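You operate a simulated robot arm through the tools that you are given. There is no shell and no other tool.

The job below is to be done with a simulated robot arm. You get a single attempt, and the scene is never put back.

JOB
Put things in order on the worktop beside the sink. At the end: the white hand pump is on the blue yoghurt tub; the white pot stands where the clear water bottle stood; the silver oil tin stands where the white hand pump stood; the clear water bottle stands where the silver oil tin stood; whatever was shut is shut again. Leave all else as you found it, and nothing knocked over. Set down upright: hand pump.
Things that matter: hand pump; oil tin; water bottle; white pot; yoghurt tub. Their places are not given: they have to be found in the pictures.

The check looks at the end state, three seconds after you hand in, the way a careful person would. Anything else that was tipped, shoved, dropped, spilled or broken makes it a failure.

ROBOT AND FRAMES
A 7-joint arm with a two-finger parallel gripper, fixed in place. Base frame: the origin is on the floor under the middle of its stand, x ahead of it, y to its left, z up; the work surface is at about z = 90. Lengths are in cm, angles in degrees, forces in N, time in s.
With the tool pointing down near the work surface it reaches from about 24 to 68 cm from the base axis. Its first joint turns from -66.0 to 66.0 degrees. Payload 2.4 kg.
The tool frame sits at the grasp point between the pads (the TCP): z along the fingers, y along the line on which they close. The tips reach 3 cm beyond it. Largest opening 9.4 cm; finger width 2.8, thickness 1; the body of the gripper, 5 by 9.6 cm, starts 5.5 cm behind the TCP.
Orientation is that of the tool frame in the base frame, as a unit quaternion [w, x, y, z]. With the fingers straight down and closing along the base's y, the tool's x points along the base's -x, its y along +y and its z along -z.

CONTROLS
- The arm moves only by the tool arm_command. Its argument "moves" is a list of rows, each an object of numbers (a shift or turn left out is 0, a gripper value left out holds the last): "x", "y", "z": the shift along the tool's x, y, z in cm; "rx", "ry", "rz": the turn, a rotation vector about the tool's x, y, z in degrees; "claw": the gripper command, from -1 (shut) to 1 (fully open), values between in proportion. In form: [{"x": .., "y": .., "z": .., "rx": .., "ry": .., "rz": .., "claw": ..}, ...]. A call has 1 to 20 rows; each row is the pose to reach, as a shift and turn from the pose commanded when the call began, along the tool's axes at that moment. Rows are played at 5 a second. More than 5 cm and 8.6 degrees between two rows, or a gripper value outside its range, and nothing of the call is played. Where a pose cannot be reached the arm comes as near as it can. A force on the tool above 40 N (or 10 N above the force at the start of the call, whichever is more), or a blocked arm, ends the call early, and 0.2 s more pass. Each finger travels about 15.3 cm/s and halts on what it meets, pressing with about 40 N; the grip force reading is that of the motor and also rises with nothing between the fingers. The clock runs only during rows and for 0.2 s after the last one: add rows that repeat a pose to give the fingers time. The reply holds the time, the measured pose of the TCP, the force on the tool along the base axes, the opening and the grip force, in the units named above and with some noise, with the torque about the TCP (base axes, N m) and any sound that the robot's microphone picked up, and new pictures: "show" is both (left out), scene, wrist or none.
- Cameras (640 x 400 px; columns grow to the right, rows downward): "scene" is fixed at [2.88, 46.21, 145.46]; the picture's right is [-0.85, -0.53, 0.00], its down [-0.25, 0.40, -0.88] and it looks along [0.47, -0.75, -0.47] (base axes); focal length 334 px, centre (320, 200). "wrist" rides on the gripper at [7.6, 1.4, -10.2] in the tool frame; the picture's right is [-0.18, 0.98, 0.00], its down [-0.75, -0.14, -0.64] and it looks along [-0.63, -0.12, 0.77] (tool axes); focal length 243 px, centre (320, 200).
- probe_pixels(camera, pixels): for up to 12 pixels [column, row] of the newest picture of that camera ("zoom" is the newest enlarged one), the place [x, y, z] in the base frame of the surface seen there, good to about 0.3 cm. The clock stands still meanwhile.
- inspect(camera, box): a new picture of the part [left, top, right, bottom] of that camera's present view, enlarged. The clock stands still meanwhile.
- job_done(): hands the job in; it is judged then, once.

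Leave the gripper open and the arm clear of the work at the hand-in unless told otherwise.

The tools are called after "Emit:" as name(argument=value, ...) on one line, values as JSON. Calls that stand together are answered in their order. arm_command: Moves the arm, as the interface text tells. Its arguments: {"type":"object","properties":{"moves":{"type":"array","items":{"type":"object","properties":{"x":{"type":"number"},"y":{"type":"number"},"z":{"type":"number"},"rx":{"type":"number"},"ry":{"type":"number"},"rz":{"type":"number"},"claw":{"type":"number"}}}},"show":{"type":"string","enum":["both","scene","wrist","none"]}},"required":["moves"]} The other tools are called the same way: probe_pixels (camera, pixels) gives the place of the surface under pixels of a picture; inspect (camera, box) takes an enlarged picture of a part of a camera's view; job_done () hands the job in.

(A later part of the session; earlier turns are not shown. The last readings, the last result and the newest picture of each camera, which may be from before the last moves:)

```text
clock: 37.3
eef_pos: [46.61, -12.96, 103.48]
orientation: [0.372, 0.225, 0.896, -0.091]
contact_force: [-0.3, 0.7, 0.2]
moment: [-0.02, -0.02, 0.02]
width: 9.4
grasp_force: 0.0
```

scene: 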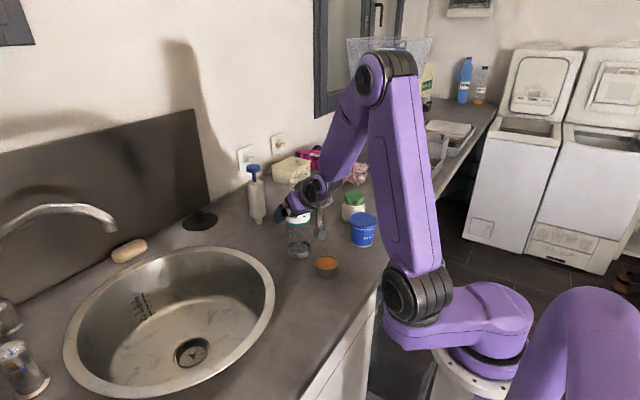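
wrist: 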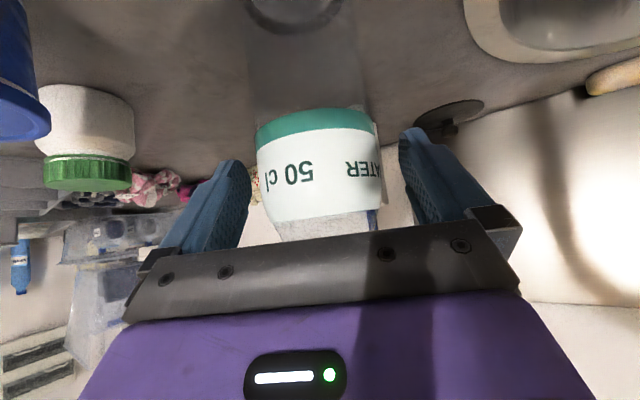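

There is no contact and the label is between the pads. I'll close slowly.

Emit:
arm_command(moves=[{"claw": 0.6}, {"claw": 0.48}, {"claw": 0.43}, {"claw": 0.4}, {"claw": 0.37}, {"claw": 0.34}, {"claw": 0.31}, {"claw": 0.28}, {"claw": 0.2}, {"claw": 0.1}, {"claw": 0.1}], show="both")

```text
clock: 39.7
eef_pos: [46.65, -12.96, 103.45]
orientation: [0.372, 0.223, 0.896, -0.09]
contact_force: [-0.1, -0.8, 0.0]
moment: [-0.03, 0.0, 0.0]
width: 6.43
grasp_force: 39.9
```

scene: 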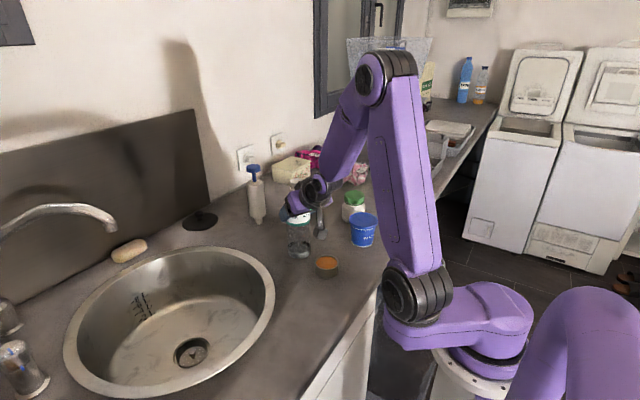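
wrist: 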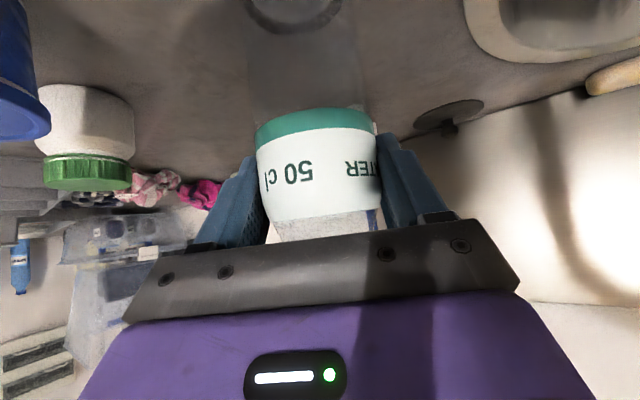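

The bottle is gripped at width 6.43. I'll lift it 6 cm and carry it to above the tin's old place (54.6,-29.0).

Emit:
arm_command(moves=[{"x": -0.35, "z": -0.35}, {"x": -1.06, "z": -1.06}, {"x": -2.12, "z": -2.12}, {"x": -3.18, "z": -3.18}, {"x": -4.24, "z": -4.24}, {"x": -4.75, "y": -0.52, "z": -3.73}, {"x": -5.77, "y": -1.56, "z": -2.71}, {"x": -7.09, "y": -2.92, "z": -1.39}, {"x": -8.51, "y": -4.38, "z": 0.03}, {"x": -9.94, "y": -5.84, "z": 1.46}, {"x": -11.36, "y": -7.3, "z": 2.88}, {"x": -12.68, "y": -8.66, "z": 4.2}, {"x": -13.8, "y": -9.8, "z": 5.32}, {"x": -14.41, "y": -10.43, "z": 5.93}, {"x": -14.41, "y": -10.43, "z": 5.93}], show="both")

```text
clock: 42.9
eef_pos: [54.19, -28.93, 109.36]
orientation: [0.372, 0.224, 0.896, -0.091]
contact_force: [0.3, 0.7, -1.5]
moment: [0.02, -0.03, 0.01]
width: 6.4
grasp_force: 40.0
```

scene: 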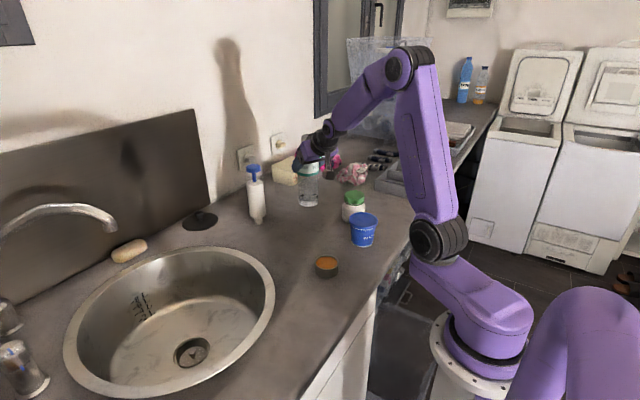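
wrist: 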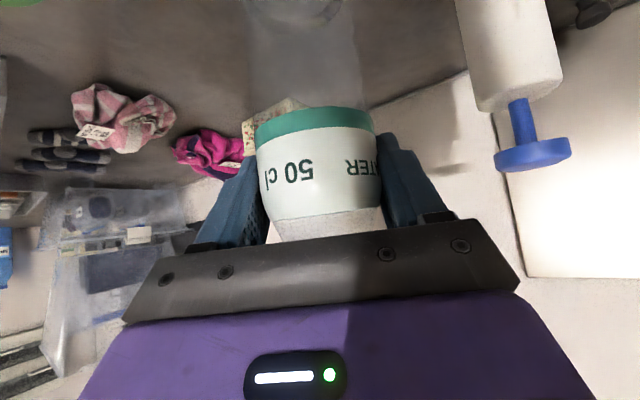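

The bottle is held upright at (54.2,-28.9). I'll verify its axis with probes before lowering.

Emit:
inspect(camera="scene", box=[270, 130, 350, 225])

```text
4.21 times, centred on (310, 178) of scene
```

zoom: 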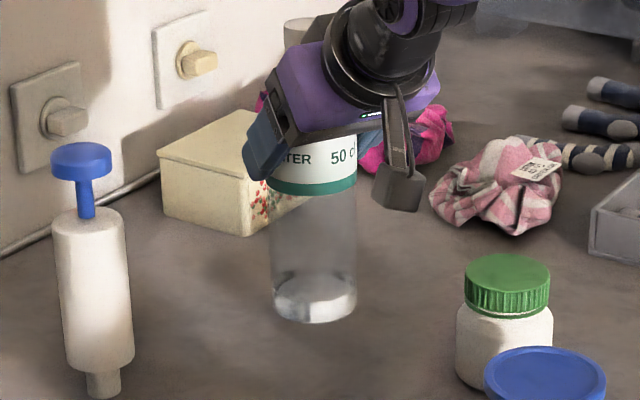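

Emit:
probe_pixels(camera="zoom", pixels=[[315, 310], [285, 300], [345, 300], [315, 180], [290, 180], [345, 175], [320, 155], [275, 285], [353, 285]])

```text
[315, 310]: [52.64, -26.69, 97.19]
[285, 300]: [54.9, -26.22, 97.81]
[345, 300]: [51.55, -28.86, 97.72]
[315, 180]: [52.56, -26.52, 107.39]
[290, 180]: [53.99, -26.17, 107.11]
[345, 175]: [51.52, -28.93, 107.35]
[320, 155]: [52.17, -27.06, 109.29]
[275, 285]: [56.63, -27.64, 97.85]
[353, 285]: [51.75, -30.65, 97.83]
```

The bottle axis is about (54.55,-29.1), within tolerance of the tin's old centre (54.6,-29.0). I'll lower it 5.8 cm and then feel for the worktop.

Emit:
arm_command(moves=[{"x": 0.5, "y": 0.05, "z": 0.57}, {"x": 1.35, "y": 0.05, "z": 1.41}, {"x": 2.3, "y": 0.05, "z": 2.35}, {"x": 3.08, "y": 0.05, "z": 3.13}, {"x": 3.65, "y": 0.05, "z": 3.7}, {"x": 3.94, "y": 0.05, "z": 3.98}, {"x": 4.1, "y": 0.05, "z": 4.12}, {"x": 4.1, "y": 0.05, "z": 4.12}], show="scene")

```text
clock: 44.7
eef_pos: [54.31, -28.89, 103.47]
orientation: [0.372, 0.224, 0.896, -0.092]
contact_force: [-0.9, -0.6, -1.9]
moment: [0.03, 0.02, 0.0]
width: 6.37
grasp_force: 40.6
```

scene: 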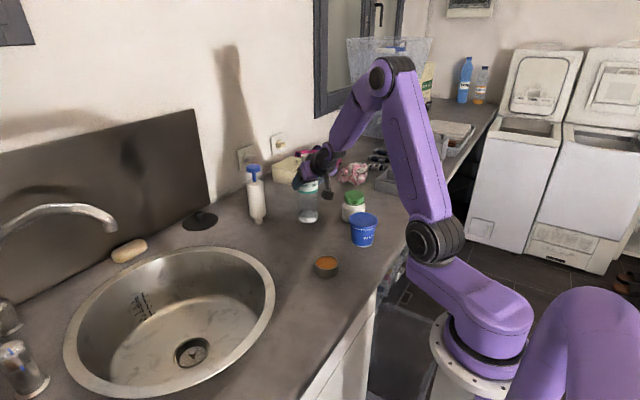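

Emit:
arm_command(moves=[{"x": 0.04, "z": 0.04}, {"x": 0.08, "z": 0.08}], show="none")

```text
clock: 45.3
eef_pos: [54.38, -28.88, 103.38]
orientation: [0.371, 0.225, 0.896, -0.091]
contact_force: [-0.5, 0.7, 0.6]
moment: [0.04, -0.05, 0.0]
width: 6.36
grasp_force: 39.7
```

Emit:
arm_command(moves=[{"x": 0.04, "z": 0.04}, {"x": 0.04, "z": 0.04}], show="none")

```text
clock: 45.9
eef_pos: [54.43, -28.9, 103.49]
orientation: [0.374, 0.224, 0.895, -0.092]
contact_force: [-2.9, 1.8, 7.9]
moment: [0.1, -0.06, 0.06]
width: 6.36
grasp_force: 40.4
```

The bottle is on the worktop, with 7.9 N upward. I'll open slowly.

Emit:
arm_command(moves=[{"x": -0.03, "z": -0.03}, {"x": -0.03, "z": -0.03, "claw": 0.34}, {"x": -0.03, "z": -0.03, "claw": 0.37}, {"x": -0.03, "z": -0.03, "claw": 0.4}, {"x": -0.03, "z": -0.03, "claw": 0.45}, {"x": -0.03, "z": -0.03, "claw": 0.55}, {"x": -0.03, "z": -0.03, "claw": 0.75}, {"x": -0.03, "z": -0.03, "claw": 1}, {"x": -0.03, "z": -0.03, "claw": 1}], show="both")

```text
clock: 47.9
eef_pos: [54.37, -28.96, 103.35]
orientation: [0.373, 0.224, 0.896, -0.091]
contact_force: [-0.6, 0.9, 0.4]
moment: [-0.04, -0.02, 0.0]
width: 9.4
grasp_force: 0.0
```

scene: 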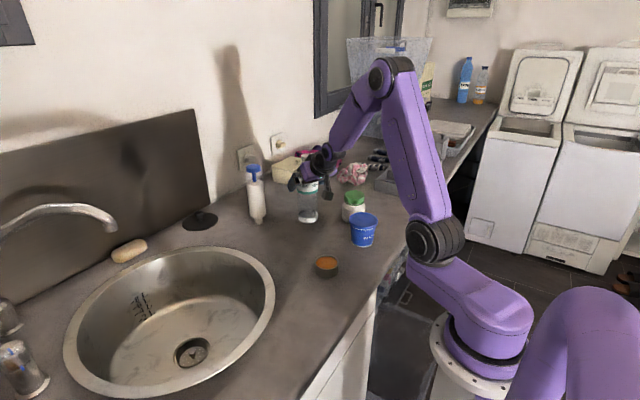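
wrist: 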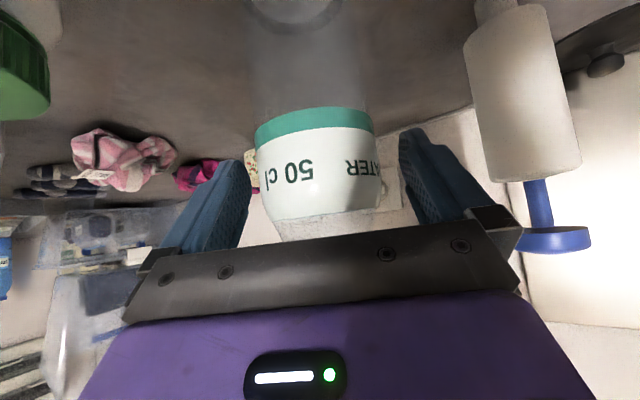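

The bottle stands free. I'll back straight off along the fingers by 14 cm.

Emit:
arm_command(moves=[{"z": -1}, {"z": -3}, {"z": -6}, {"z": -9}, {"z": -12}, {"z": -15}, {"z": -15}], show="both")

Emit:
inspect(camera="scene", box=[270, 150, 390, 260])

```text
clock: 49.5
eef_pos: [44.98, -23.77, 113.8]
orientation: [0.371, 0.225, 0.896, -0.091]
contact_force: [-1.3, 0.5, 0.3]
moment: [-0.01, 0.0, 0.01]
width: 9.4
grasp_force: 0.0
```

scene: 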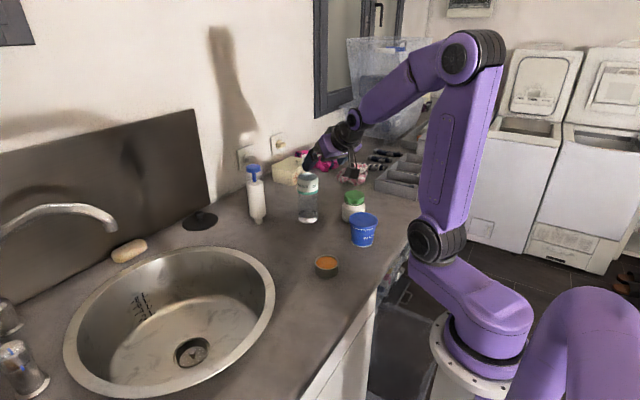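
wrist: 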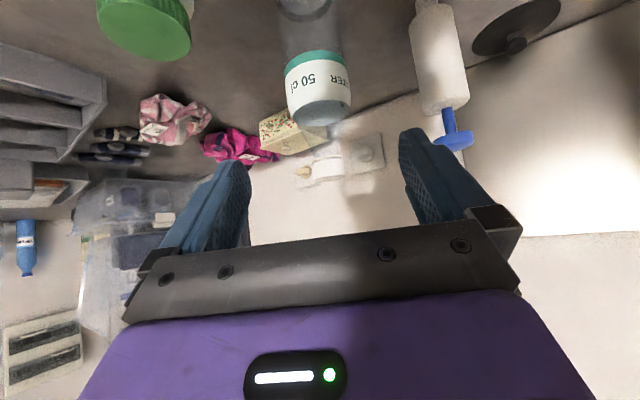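

```text
3.64 times, centred on (330, 205) of scene
```

zoom: 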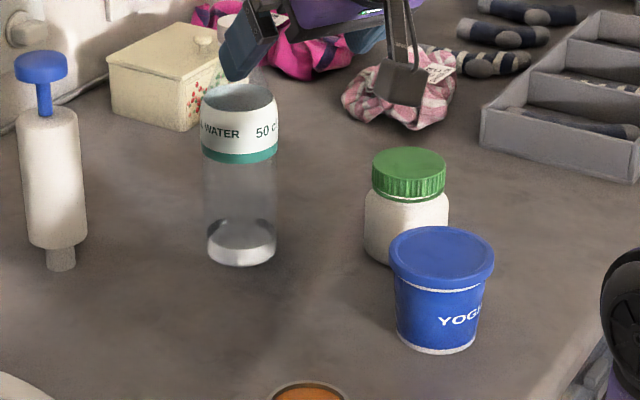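

The bottle is upright in place. Now I'll return the tilt to 10° and move to above and behind the pot, about (38,-33,112), to measure it.

Emit:
arm_command(moves=[{"x": 0.52, "y": -2.28, "ry": 7}, {"x": 1.04, "y": -4.56, "ry": 14}, {"x": 1.56, "y": -6.84, "ry": 21}, {"x": 2.08, "y": -9.12, "ry": 28}, {"x": 2.6, "y": -11.4, "ry": 35}, {"x": 2.6, "y": -11.4, "ry": 35}], show="both")

```text
clock: 50.9
eef_pos: [37.82, -33.18, 111.85]
orientation: [0.084, 0.241, 0.967, -0.019]
contact_force: [-0.2, -0.1, 1.0]
moment: [-0.02, 0.01, -0.02]
width: 9.36
grasp_force: 0.1
```

scene: 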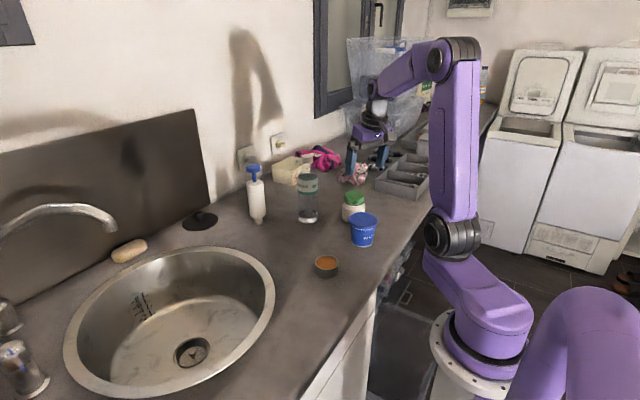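
wrist: 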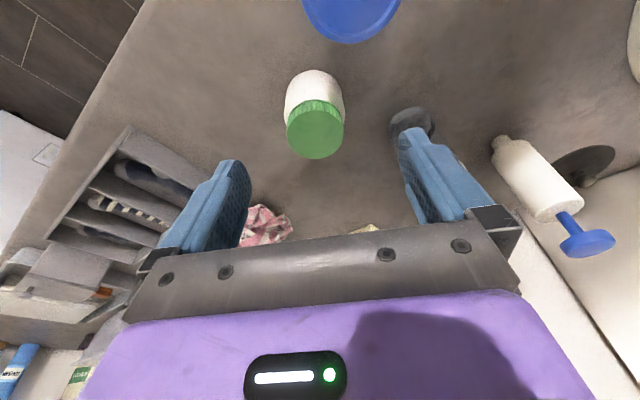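

Emit:
inspect(camera="wrist", box=[265, 60, 365, 170])

```text
3.64 times, centred on (315, 115) of wrist
```

zoom: 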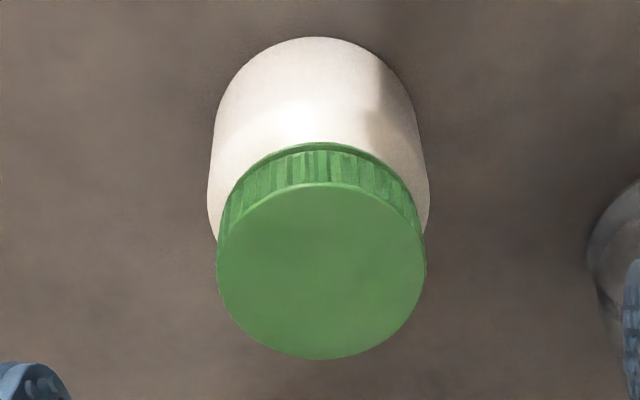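

Emit:
probe_pixels(camera="zoom", pixels=[[320, 270], [222, 265], [420, 265], [320, 190], [320, 350], [315, 48], [315, 100], [315, 135], [216, 200], [420, 200], [235, 120], [400, 120]])

```text
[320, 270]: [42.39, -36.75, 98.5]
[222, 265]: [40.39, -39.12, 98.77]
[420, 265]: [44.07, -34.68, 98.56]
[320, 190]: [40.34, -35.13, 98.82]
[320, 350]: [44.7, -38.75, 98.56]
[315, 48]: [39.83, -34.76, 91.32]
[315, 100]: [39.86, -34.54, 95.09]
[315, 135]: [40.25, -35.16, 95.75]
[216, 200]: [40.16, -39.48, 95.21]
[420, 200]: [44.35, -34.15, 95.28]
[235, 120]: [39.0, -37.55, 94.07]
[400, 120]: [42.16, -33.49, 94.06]
```

The pot axis is about (42.35,-36.85), body radius about 3.35, lid top at 98.6. I'll move above it and descend so the pads straddle the white body at TCP z 94.5.

Emit:
arm_command(moves=[{"x": -1.3, "y": -0.37, "z": 3.23}, {"x": -2.6, "y": -0.75, "z": 6.45}, {"x": -3.9, "y": -1.12, "z": 9.68}, {"x": -3.5, "y": -1.12, "z": 11.9}, {"x": -3.1, "y": -1.12, "z": 14.2}, {"x": -2.7, "y": -1.12, "z": 16.4}, {"x": -2.42, "y": -1.12, "z": 18.05}, {"x": -2.42, "y": -1.12, "z": 18.05}], show="both")

```text
clock: 52.7
eef_pos: [42.42, -36.76, 94.6]
orientation: [0.085, 0.241, 0.967, -0.02]
contact_force: [-1.1, -0.1, 0.1]
moment: [0.0, -0.03, -0.02]
width: 9.41
grasp_force: 0.0
```

scene: 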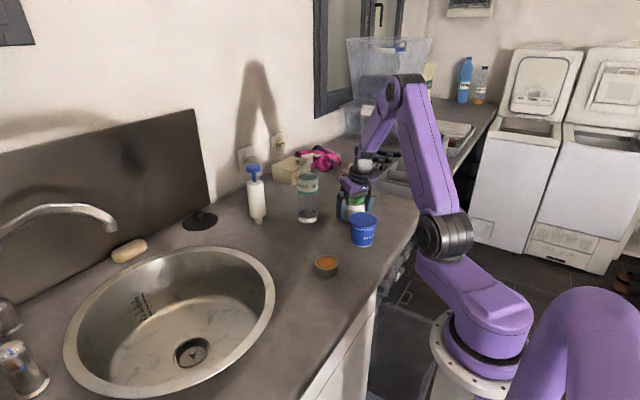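
wrist: 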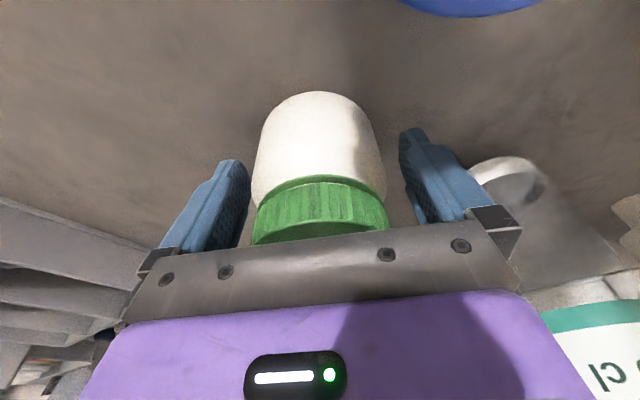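

The pot body is between the pads. I'll close slowly.

Emit:
arm_command(moves=[{"claw": 0.7}, {"claw": 0.58}, {"claw": 0.52}, {"claw": 0.48}, {"claw": 0.45}, {"claw": 0.42}, {"claw": 0.39}, {"claw": 0.36}, {"claw": 0.3}, {"claw": 0.15}, {"claw": 0.15}], show="wrist")

```text
clock: 55.1
eef_pos: [42.31, -36.79, 94.7]
orientation: [0.087, 0.24, 0.967, -0.02]
contact_force: [0.7, -0.3, -0.3]
moment: [-0.01, 0.0, -0.01]
width: 7.29
grasp_force: 40.1
```

wrist: 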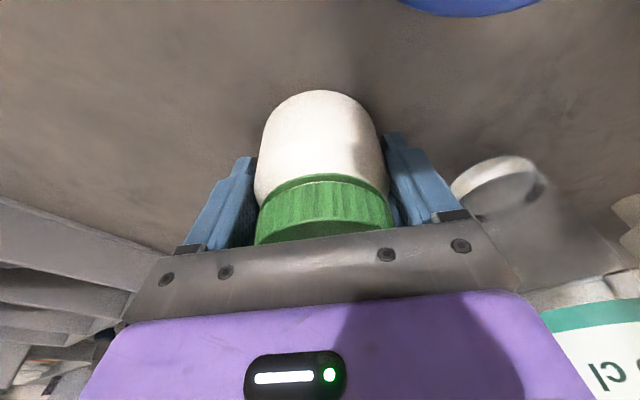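

The grip closed at 7.29 with 40 N. I'll lift 2 cm and check that it hangs straight.

Emit:
arm_command(moves=[{"x": -0.05, "z": -0.3}, {"x": -0.16, "z": -0.89}, {"x": -0.35, "z": -1.97}, {"x": -0.35, "z": -1.97}], show="both")

Emit:
inspect(camera="scene", box=[310, 150, 400, 250])

```text
clock: 56.1
eef_pos: [42.38, -36.66, 96.68]
orientation: [0.086, 0.24, 0.967, -0.019]
contact_force: [-0.3, 0.6, -1.3]
moment: [0.0, 0.02, 0.01]
width: 7.29
grasp_force: 39.9
```

scene: 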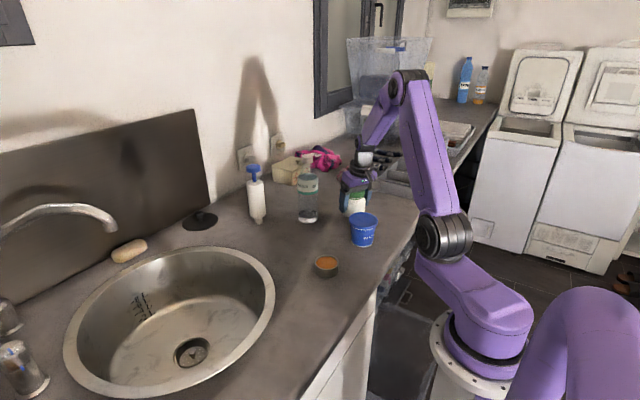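
wrist: 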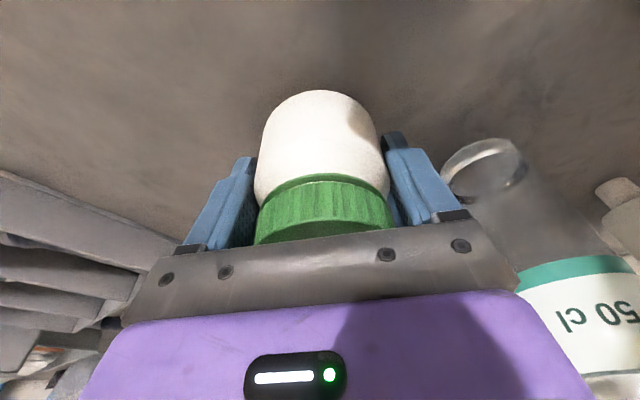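

```text
4.00 times, centred on (355, 200) of scene
```

zoom: 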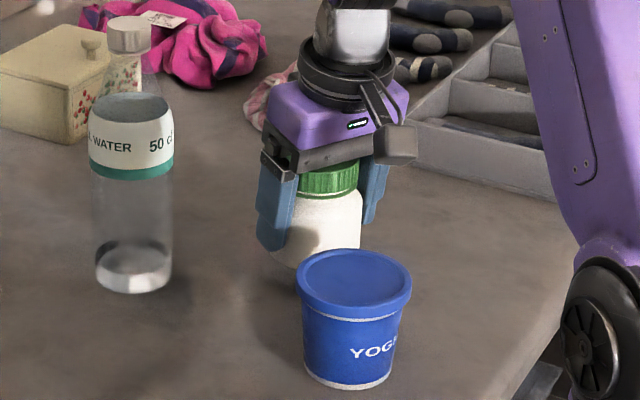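

The pot hangs straight. I'll lift it further so its bottom clears the tub lid, then carry it past the tub to above the bottle's old place (46.8,-13.0).

Emit:
arm_command(moves=[{"x": -0.26, "z": -1.5}, {"x": -0.7, "z": -3.94}, {"x": -1.13, "z": -6.4}, {"x": -1.57, "z": -8.87}, {"x": -0.8, "y": 1.05, "z": -9.0}, {"x": 0.5, "y": 2.8, "z": -9.24}, {"x": 1.55, "y": 4.2, "z": -9.42}, {"x": 2.59, "y": 5.6, "z": -9.6}, {"x": 3.63, "y": 7.0, "z": -9.79}, {"x": 3.87, "y": 9.0, "z": -9.83}, {"x": 4.1, "y": 11.0, "z": -9.87}, {"x": 4.34, "y": 13.0, "z": -9.91}, {"x": 4.58, "y": 15.0, "z": -9.95}, {"x": 4.81, "y": 17.0, "z": -10.0}, {"x": 5.05, "y": 19.0, "z": -10.04}, {"x": 5.28, "y": 21.0, "z": -10.08}, {"x": 5.45, "y": 22.4, "z": -10.11}, {"x": 5.52, "y": 22.96, "z": -10.12}, {"x": 5.52, "y": 22.96, "z": -10.12}], show="both")

```text
clock: 60.1
eef_pos: [46.84, -13.11, 106.01]
orientation: [0.085, 0.241, 0.967, -0.02]
contact_force: [0.1, 0.9, -1.0]
moment: [0.03, 0.0, -0.02]
width: 7.27
grasp_force: 40.2
```

scene: 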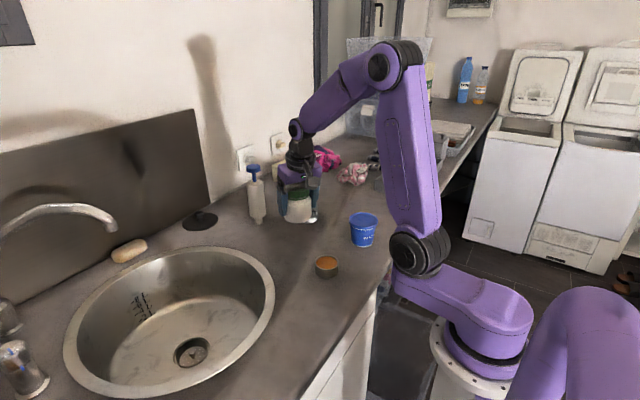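
wrist: 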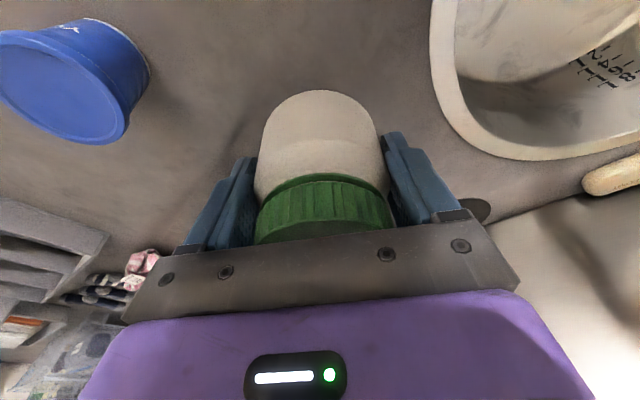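

The pot is above the bottle's old place. I'll lower it 10.9 cm and then feel for the worktop.

Emit:
arm_command(moves=[{"x": 0.26, "z": 1.48}, {"x": 0.61, "z": 3.45}, {"x": 0.96, "z": 5.42}, {"x": 1.3, "z": 7.39}, {"x": 1.57, "z": 8.87}, {"x": 1.74, "z": 9.85}, {"x": 1.84, "z": 10.44}, {"x": 1.9, "z": 10.74}, {"x": 1.9, "z": 10.74}], show="scene")

```text
clock: 62.1
eef_pos: [46.78, -12.98, 94.87]
orientation: [0.086, 0.241, 0.966, -0.02]
contact_force: [0.2, -1.2, -1.4]
moment: [-0.01, -0.02, 0.0]
width: 7.26
grasp_force: 40.0
```

scene: 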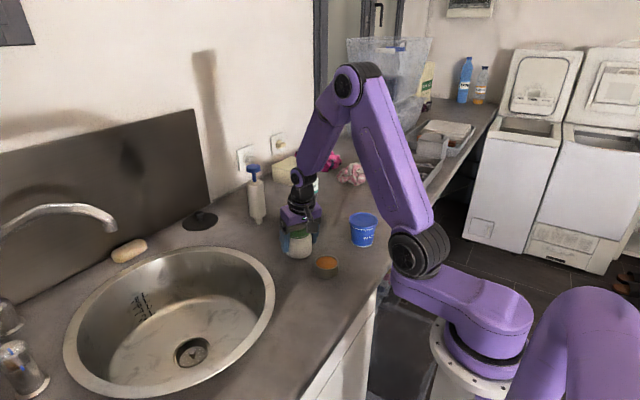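

The weight is still on the gripper (-1.4 N). I'll step down in small increments.

Emit:
arm_command(moves=[{"x": 0.01, "z": 0.06}, {"x": 0.02, "z": 0.12}, {"x": 0.02, "z": 0.12}], show="none")

```text
clock: 62.9
eef_pos: [46.7, -13.15, 94.79]
orientation: [0.086, 0.24, 0.967, -0.019]
contact_force: [1.1, 0.1, 0.2]
moment: [0.01, 0.0, 0.02]
width: 7.27
grasp_force: 39.8
```

Emit:
arm_command(moves=[{"x": 0.01, "z": 0.05}, {"x": 0.01, "z": 0.05}], show="none")

```text
clock: 63.5
eef_pos: [46.78, -13.04, 94.64]
orientation: [0.086, 0.24, 0.967, -0.02]
contact_force: [-0.1, 0.7, -0.9]
moment: [-0.01, -0.01, 0.04]
width: 7.28
grasp_force: 39.9
```

Emit:
arm_command(moves=[{"x": 0.01, "z": 0.05}, {"x": 0.01, "z": 0.05}], show="none")

```text
clock: 64.1
eef_pos: [46.82, -13.0, 94.65]
orientation: [0.086, 0.241, 0.967, -0.019]
contact_force: [-0.3, 0.4, -1.0]
moment: [-0.02, -0.02, 0.05]
width: 7.26
grasp_force: 39.9
```

Emit:
arm_command(moves=[{"x": 0.01, "z": 0.05}, {"x": 0.01, "z": 0.05}], show="none")

```text
clock: 64.7
eef_pos: [46.78, -13.07, 94.62]
orientation: [0.086, 0.241, 0.967, -0.02]
contact_force: [0.1, 0.1, -1.3]
moment: [-0.01, -0.02, -0.01]
width: 7.27
grasp_force: 39.7
```

Emit:
arm_command(moves=[{"x": 0.01, "z": 0.06}, {"x": 0.01, "z": 0.06}], show="none")

```text
clock: 65.3
eef_pos: [46.73, -13.11, 94.6]
orientation: [0.086, 0.242, 0.966, -0.019]
contact_force: [-2.2, 0.7, 7.8]
moment: [0.08, 0.17, 0.01]
width: 7.29
grasp_force: 40.5
```

The pot is on the worktop (7.8 N up). I'll release slowly.

Emit:
arm_command(moves=[{"z": -0.04}, {"z": -0.04, "claw": 0.53}, {"z": -0.04, "claw": 0.56}, {"z": -0.04, "claw": 0.6}, {"z": -0.04, "claw": 0.66}, {"z": -0.04, "claw": 0.75}, {"z": -0.04, "claw": 0.9}, {"z": -0.04, "claw": 1}, {"z": -0.04, "claw": 1}], show="wrist")

```text
clock: 67.3
eef_pos: [46.86, -13.1, 94.58]
orientation: [0.085, 0.24, 0.967, -0.02]
contact_force: [0.0, 0.8, 1.0]
moment: [0.03, 0.0, 0.02]
width: 9.4
grasp_force: 0.1
```

wrist: 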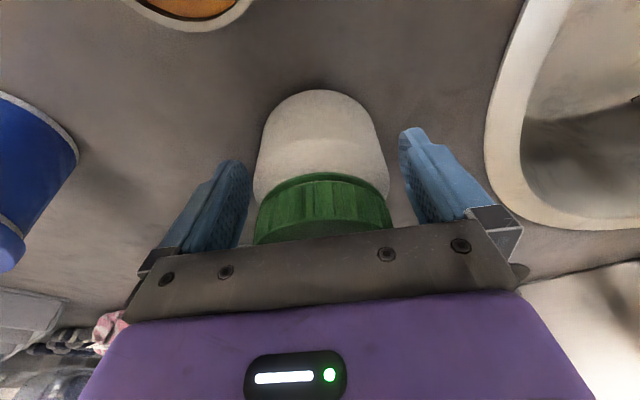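

Released. I'll rise straight up, clear of the pot.

Emit:
arm_command(moves=[{"x": -0.17, "z": -0.98}, {"x": -0.7, "z": -3.9}, {"x": -1.39, "z": -7.9}, {"x": -2.09, "z": -11.8}, {"x": -2.78, "z": -15.8}, {"x": -3.48, "z": -19.7}, {"x": -3.48, "z": -19.7}], show="both")

Emit:
inspect(camera="scene", box=[230, 150, 390, 280])

```text
clock: 68.9
eef_pos: [46.79, -12.99, 114.7]
orientation: [0.085, 0.24, 0.967, -0.02]
contact_force: [0.1, -0.5, 0.7]
moment: [-0.03, -0.01, -0.02]
width: 9.43
grasp_force: 0.2
```

scene: 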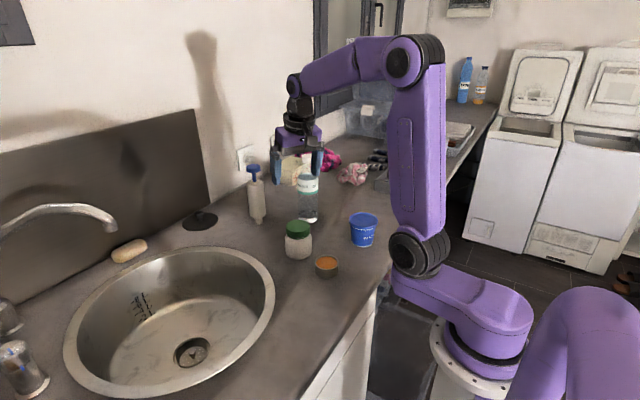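
wrist: 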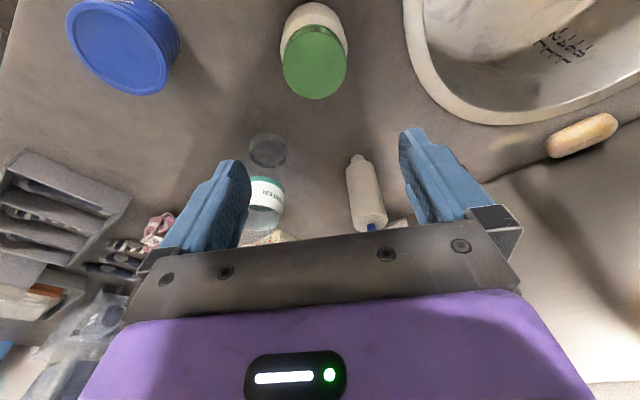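

```text
3.08 times, centred on (310, 215) of scene
```

zoom: 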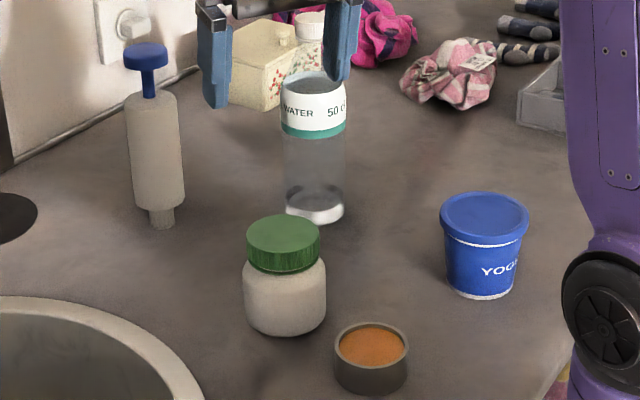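

All fine so far; the pot, bottle and tin stand. Next I'll measure the pump closely with a zoom and probes.

Emit:
inspect(camera="scene", box=[240, 155, 280, 230])

Emit:
probe_pixels(camera="wrist", pixels=[[354, 157], [350, 160], [360, 160], [356, 170], [364, 195], [350, 195], [380, 195], [368, 215], [372, 226], [356, 175], [377, 175], [349, 175]])

```text
5.33 times, centred on (260, 192) of scene
```

zoom: 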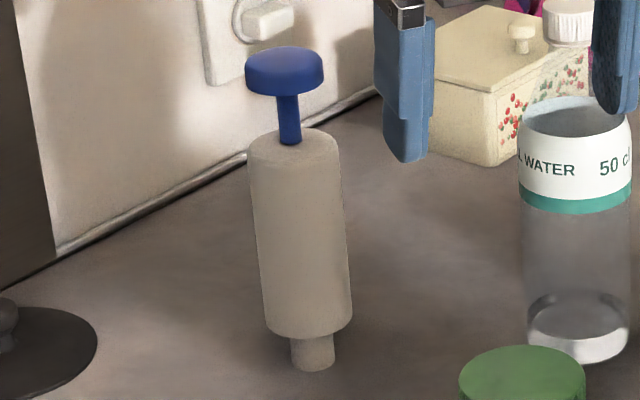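

```text
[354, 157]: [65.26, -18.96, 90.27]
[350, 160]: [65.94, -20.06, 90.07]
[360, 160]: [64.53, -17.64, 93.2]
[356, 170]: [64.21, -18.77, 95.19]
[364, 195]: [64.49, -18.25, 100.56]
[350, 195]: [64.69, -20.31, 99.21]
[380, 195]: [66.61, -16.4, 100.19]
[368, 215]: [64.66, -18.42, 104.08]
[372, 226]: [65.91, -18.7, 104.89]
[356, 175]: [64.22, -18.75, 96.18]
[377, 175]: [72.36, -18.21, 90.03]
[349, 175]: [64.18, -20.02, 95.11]
```

Emit:
probe_pixels(camera="zoom", pixels=[[284, 62], [250, 65], [320, 68], [288, 115], [292, 145], [252, 200], [300, 200], [343, 200], [270, 310], [310, 315], [348, 305], [312, 355]])

Emit:
probe_pixels(camera="zoom", pixels=[[296, 350], [330, 350], [312, 366], [260, 145], [330, 145], [290, 160], [265, 320], [350, 320], [255, 240], [346, 240], [300, 240], [295, 138]])

```text
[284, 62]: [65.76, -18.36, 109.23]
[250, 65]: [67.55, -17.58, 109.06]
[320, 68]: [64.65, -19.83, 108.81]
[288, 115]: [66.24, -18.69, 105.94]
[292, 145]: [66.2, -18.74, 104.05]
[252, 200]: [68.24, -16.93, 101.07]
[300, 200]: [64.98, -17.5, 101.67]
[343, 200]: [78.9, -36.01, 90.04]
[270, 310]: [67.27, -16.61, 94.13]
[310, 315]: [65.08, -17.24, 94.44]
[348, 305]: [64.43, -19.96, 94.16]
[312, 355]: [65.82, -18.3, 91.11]
```

```text
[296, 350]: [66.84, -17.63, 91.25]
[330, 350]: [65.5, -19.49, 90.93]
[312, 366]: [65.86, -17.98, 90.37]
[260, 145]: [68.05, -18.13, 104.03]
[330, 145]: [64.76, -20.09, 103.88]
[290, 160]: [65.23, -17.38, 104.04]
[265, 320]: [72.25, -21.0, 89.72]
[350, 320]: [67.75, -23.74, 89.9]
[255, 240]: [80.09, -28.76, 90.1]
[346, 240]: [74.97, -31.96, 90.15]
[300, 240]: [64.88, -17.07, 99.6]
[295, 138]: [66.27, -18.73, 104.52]
```

The pump axis is about (66.45,-18.8), body radius about 2.3 from z 93 to 104, standing on a nozzle of radius about 1.1, knob top at 109.3. Before fetching it, I'll test empty whether the 45° tilt is reachable above the tub at the height needed for release (TCP z about 107).

Emit:
arm_command(moves=[{"x": 1.06, "y": -3.05, "z": 1.12, "ry": -5.83}, {"x": 2.12, "y": -6.1, "z": 2.23, "ry": -11.67}, {"x": 3.18, "y": -9.15, "z": 3.35, "ry": -17.5}, {"x": 4.24, "y": -12.2, "z": 4.47, "ry": -23.3}, {"x": 5.3, "y": -15.25, "z": 5.58, "ry": -29.2}, {"x": 6.36, "y": -18.3, "z": 6.7, "ry": -35}, {"x": 6.36, "y": -18.3, "z": 6.7, "ry": -35}], show="both")

```text
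clock: 70.5
eef_pos: [35.44, -26.47, 107.69]
orientation: [0.373, 0.224, 0.896, -0.091]
contact_force: [0.2, 1.1, 0.4]
moment: [0.0, -0.01, 0.0]
width: 9.4
grasp_force: 0.1
out of reach, approached as far as the arm can: row 6, 7
```

scene: 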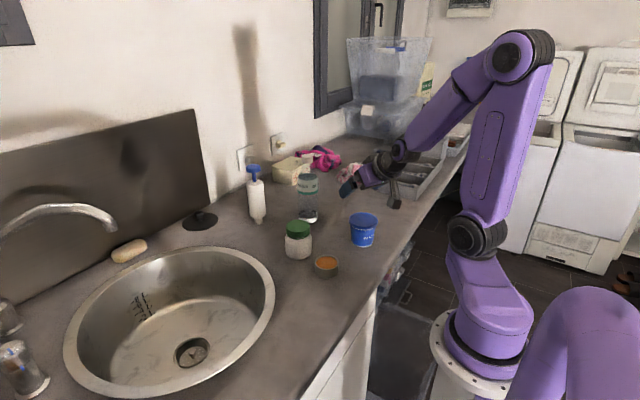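
wrist: 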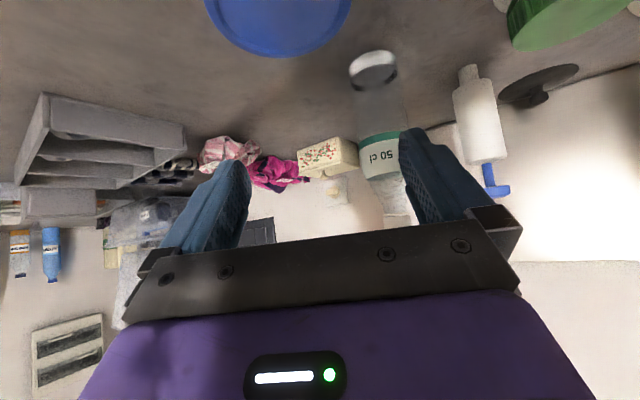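

With yaw -28° the spot over the tub is just out of reach (1.8 cm short). I'll turn the hand about the vertical so the fingers point more along -y; the wrist then sits left of the tub, further from the base. Testing that now, empty.

Emit:
arm_command(moves=[{"rx": 5.25, "rz": 5.25}, {"rx": 10.5, "rz": 10.5}, {"rx": 15.75, "rz": 15.75}, {"rx": 21.0, "rz": 21.0}, {"rx": 26.25, "rz": 26.25, "x": 0.4, "y": -0.2, "z": -0.1}, {"rx": 31.5, "rz": 31.5, "x": 0.9, "y": -0.4, "z": -0.25}, {"rx": 36.8, "rz": 36.8, "x": 1.41, "y": -0.61, "z": -0.43}, {"rx": 36.8, "rz": 36.8, "x": 1.41, "y": -0.61, "z": -0.43}], show="both")

```text
clock: 72.3
eef_pos: [33.96, -26.51, 106.83]
orientation: [0.294, 0.595, 0.707, -0.243]
contact_force: [-1.2, 0.1, 0.2]
moment: [0.03, 0.0, 0.0]
width: 9.4
grasp_force: 0.1
out of reach, approached as far as the arm can: row 1
```

scene: 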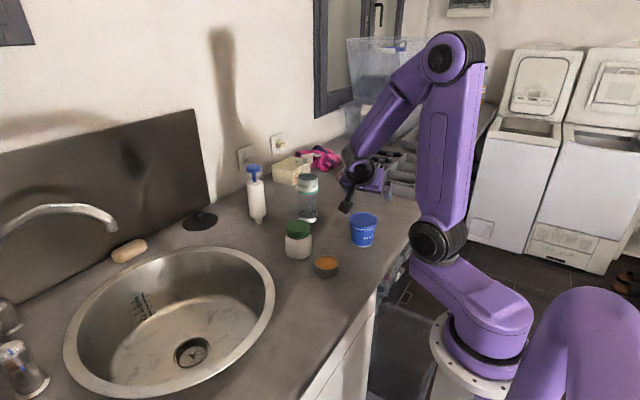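
wrist: 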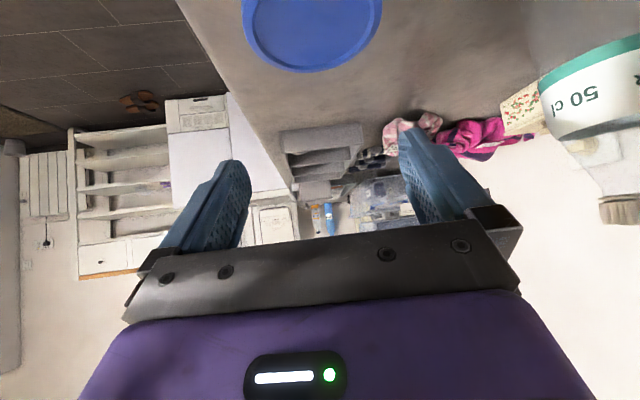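

This orientation reaches (34.0,-26.5,106.8). I'll probe the tub lid precisely from this view.

Emit:
inspect(camera="scene", box=[335, 200, 395, 255])

```text
7.27 times, centred on (365, 228) of scene
```

zoom: 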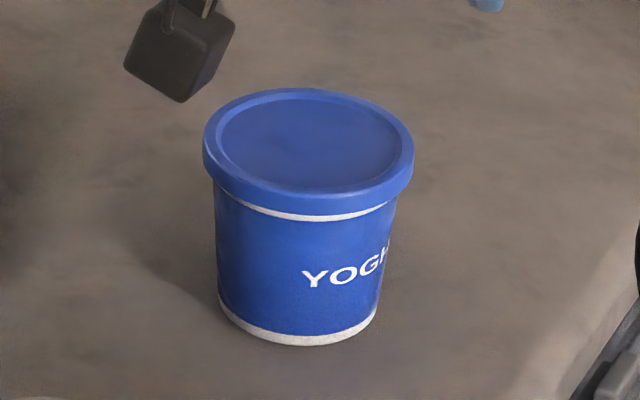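

Emit:
probe_pixels(camera="zoom", pixels=[[212, 135], [408, 148], [305, 94], [305, 187], [307, 140], [235, 135], [385, 145], [305, 110], [305, 175], [260, 160], [350, 120], [345, 165]])

```text
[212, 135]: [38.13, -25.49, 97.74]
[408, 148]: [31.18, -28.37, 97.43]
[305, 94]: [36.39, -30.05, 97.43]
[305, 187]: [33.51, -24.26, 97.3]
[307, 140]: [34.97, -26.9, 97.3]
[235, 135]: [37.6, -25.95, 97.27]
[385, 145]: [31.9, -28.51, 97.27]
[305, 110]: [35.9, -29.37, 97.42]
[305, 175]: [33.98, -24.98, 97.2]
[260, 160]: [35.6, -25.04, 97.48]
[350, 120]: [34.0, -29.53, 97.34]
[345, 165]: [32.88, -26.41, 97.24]
```

The lid centre is about (34.6,-27.05), top z 97.3. Now to the pump: I'll rise and turn the yaw back to -28° over (42,-20,118).

Emit:
arm_command(moves=[{"x": -0.63, "y": 1.29, "z": -1.64, "rx": -5.25, "rz": -5.25}, {"x": -1.25, "y": 2.59, "z": -3.27, "rx": -10.5, "rz": -10.5}, {"x": -1.88, "y": 3.88, "z": -4.9, "rx": -15.75, "rz": -15.75}, {"x": -2.5, "y": 5.17, "z": -6.54, "rx": -21.0, "rz": -21.0}, {"x": -3.13, "y": 6.46, "z": -8.18, "rx": -26.25, "rz": -26.25}, {"x": -3.75, "y": 7.76, "z": -9.8, "rx": -31.5, "rz": -31.5}, {"x": -4.38, "y": 9.05, "z": -11.45, "rx": -36.8, "rz": -36.8}, {"x": -4.38, "y": 9.05, "z": -11.45, "rx": -36.8, "rz": -36.8}], show="scene")

```text
clock: 74.1
eef_pos: [41.78, -19.99, 118.02]
orientation: [0.373, 0.223, 0.896, -0.09]
contact_force: [-0.6, 0.4, 0.1]
moment: [-0.02, 0.0, 0.04]
width: 9.39
grasp_force: 0.1
```

scene: 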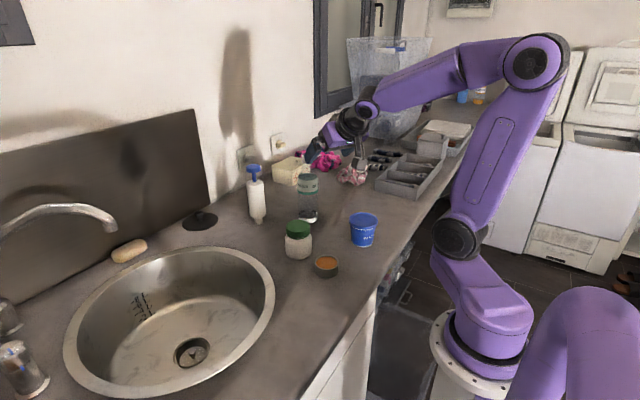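

Emit:
arm_command(moves=[{"x": -0.3, "y": 3.78, "z": 1.24}, {"x": -0.6, "y": 7.57, "z": 2.49}, {"x": -0.9, "y": 11.35, "z": 3.73}, {"x": -1.1, "y": 11.77, "z": 7.7}, {"x": -1.3, "y": 12.2, "z": 11.7}, {"x": -1.51, "y": 12.62, "z": 15.65}, {"x": -1.51, "y": 12.62, "z": 15.65}], show="both")

```text
clock: 75.7
eef_pos: [58.65, -14.68, 108.06]
orientation: [0.373, 0.224, 0.896, -0.091]
contact_force: [0.4, -0.1, -0.4]
moment: [0.03, 0.02, 0.02]
width: 9.42
grasp_force: 0.0
```

scene: 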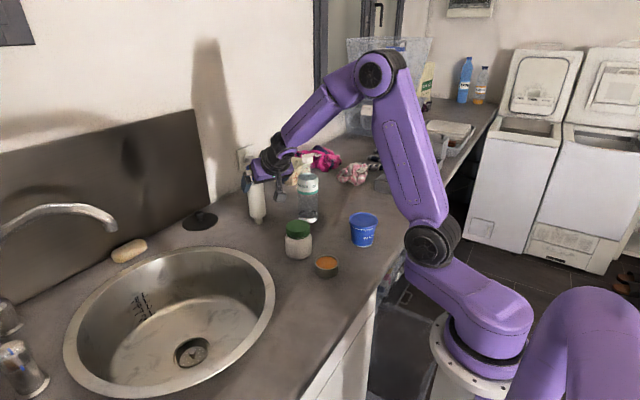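
wrist: 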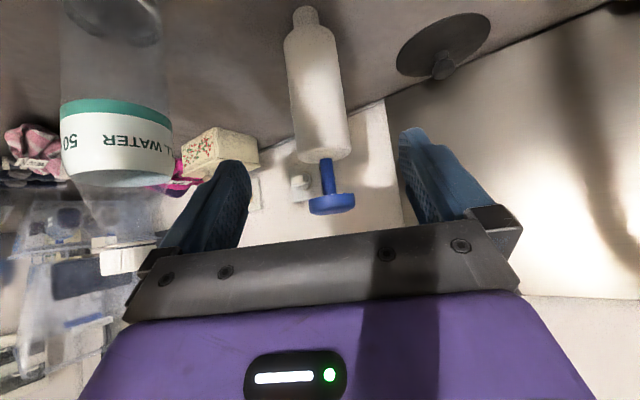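

The pump is lined up between the fingers at columns ~315–330. I'll probe it once more from this closer view to refine the axis.

Emit:
probe_pixels(camera="wrist", pixels=[[326, 172], [330, 198], [312, 203], [350, 203], [318, 100], [296, 100], [338, 100], [322, 140], [300, 140], [345, 140], [305, 14], [310, 30]])

```text
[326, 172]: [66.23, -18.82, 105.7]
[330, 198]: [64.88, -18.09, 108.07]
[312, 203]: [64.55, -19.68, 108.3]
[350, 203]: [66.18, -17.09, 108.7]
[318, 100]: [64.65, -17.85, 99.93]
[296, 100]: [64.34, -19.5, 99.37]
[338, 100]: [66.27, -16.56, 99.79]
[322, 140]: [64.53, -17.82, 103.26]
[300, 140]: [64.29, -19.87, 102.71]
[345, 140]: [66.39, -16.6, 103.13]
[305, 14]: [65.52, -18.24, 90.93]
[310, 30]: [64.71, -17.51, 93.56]
```

The refined pump axis is about (66.6,-18.95). I'll advance 12 cm along the fingers, slowing at the end.

Emit:
arm_command(moves=[{"z": 3}, {"z": 6}, {"z": 8.5}, {"z": 10.2}, {"z": 11.3, "x": 0.05}, {"z": 12, "x": 0.1}, {"z": 12, "x": 0.1}], show="both")

```text
clock: 77.3
eef_pos: [66.07, -18.51, 99.62]
orientation: [0.372, 0.224, 0.896, -0.091]
contact_force: [-0.1, -0.1, 0.0]
moment: [-0.03, -0.01, -0.02]
width: 9.38
grasp_force: 0.1
```

scene: 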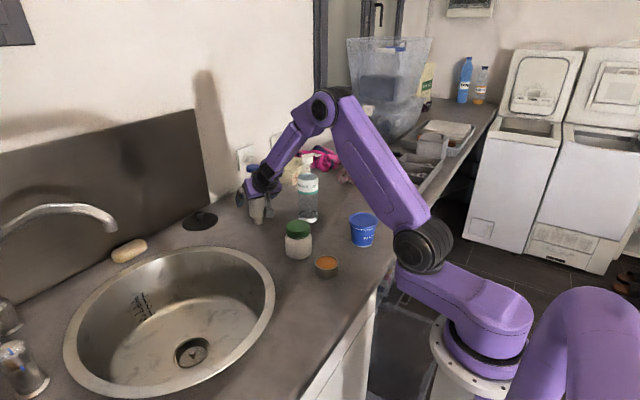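
wrist: 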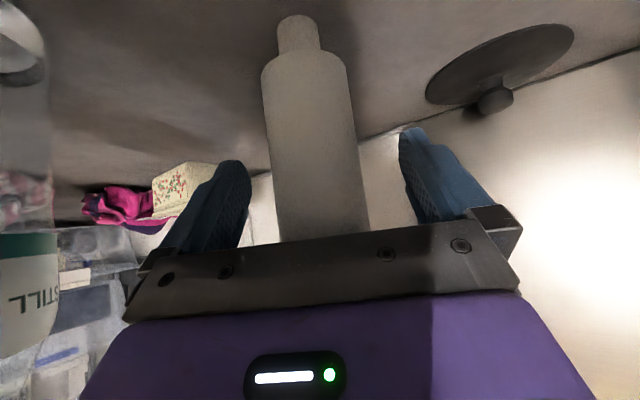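

There is no contact and the pump is centred at the TCP level. It stands on a narrow nozzle, so I'll close very gradually.

Emit:
arm_command(moves=[{"claw": 0.5}, {"claw": 0.3}, {"claw": 0.2}, {"claw": 0.16}, {"claw": 0.13}, {"claw": 0.1}, {"claw": 0.08}, {"claw": 0.06}, {"claw": 0.04}, {"claw": 0.02}, {"claw": 0.0}, {"claw": -0.02}, {"claw": -0.04}, {"claw": -0.06}, {"claw": -0.1}, {"claw": -0.2}, {"claw": -0.2}], show="both")

```text
clock: 80.9
eef_pos: [66.05, -18.39, 99.68]
orientation: [0.373, 0.224, 0.896, -0.091]
contact_force: [-0.3, 0.4, 0.3]
moment: [0.05, 0.0, 0.0]
width: 5.24
grasp_force: 40.1
```

scene: 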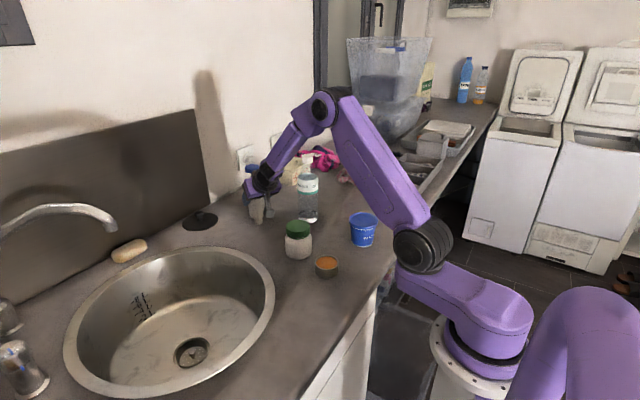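
wrist: 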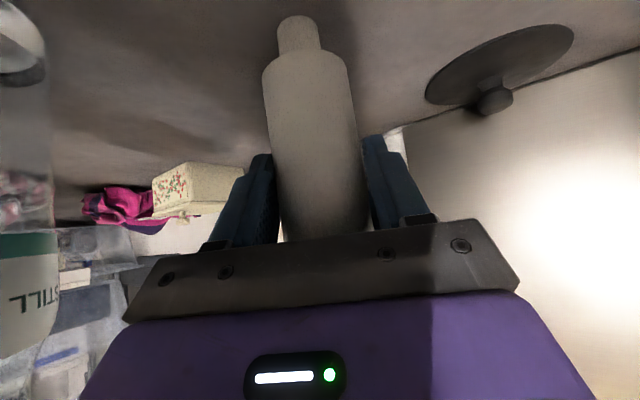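

The pump is gripped at width 5.24, 40 N. I'll lift 2 cm and check.

Emit:
arm_command(moves=[{"x": -0.2, "z": -0.2}, {"x": -0.6, "z": -0.6}, {"x": -1.41, "z": -1.41}, {"x": -1.41, "z": -1.41}], show="both")

Emit:
inspect(camera="scene", box=[225, 140, 305, 240])

```text
clock: 81.9
eef_pos: [65.95, -18.39, 101.6]
orientation: [0.373, 0.224, 0.896, -0.091]
contact_force: [0.0, 0.2, -1.0]
moment: [0.02, 0.04, 0.0]
width: 5.25
grasp_force: 39.6
```

scene: 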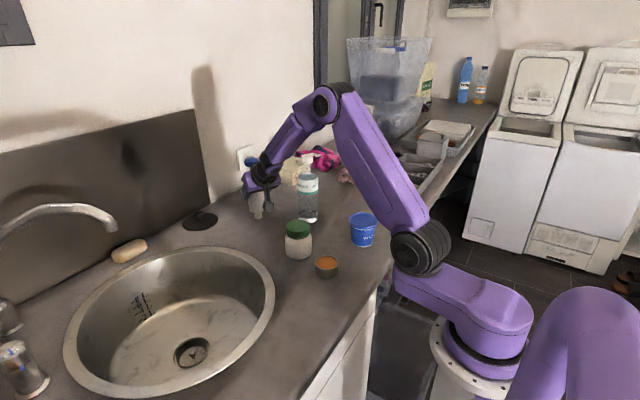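
wrist: 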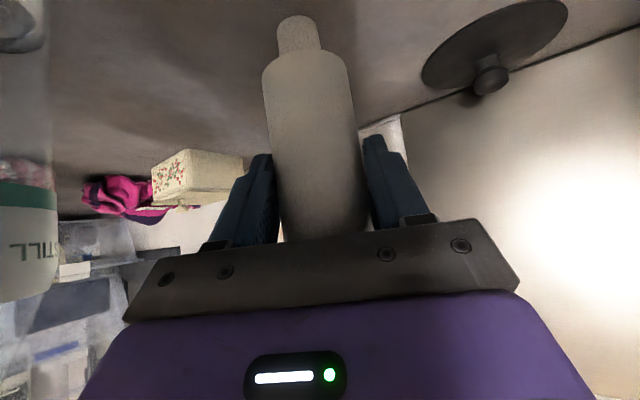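

```text
4.00 times, centred on (265, 190) of scene
```

zoom: 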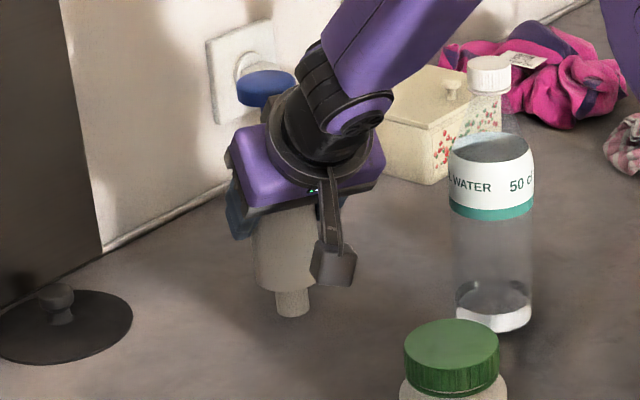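

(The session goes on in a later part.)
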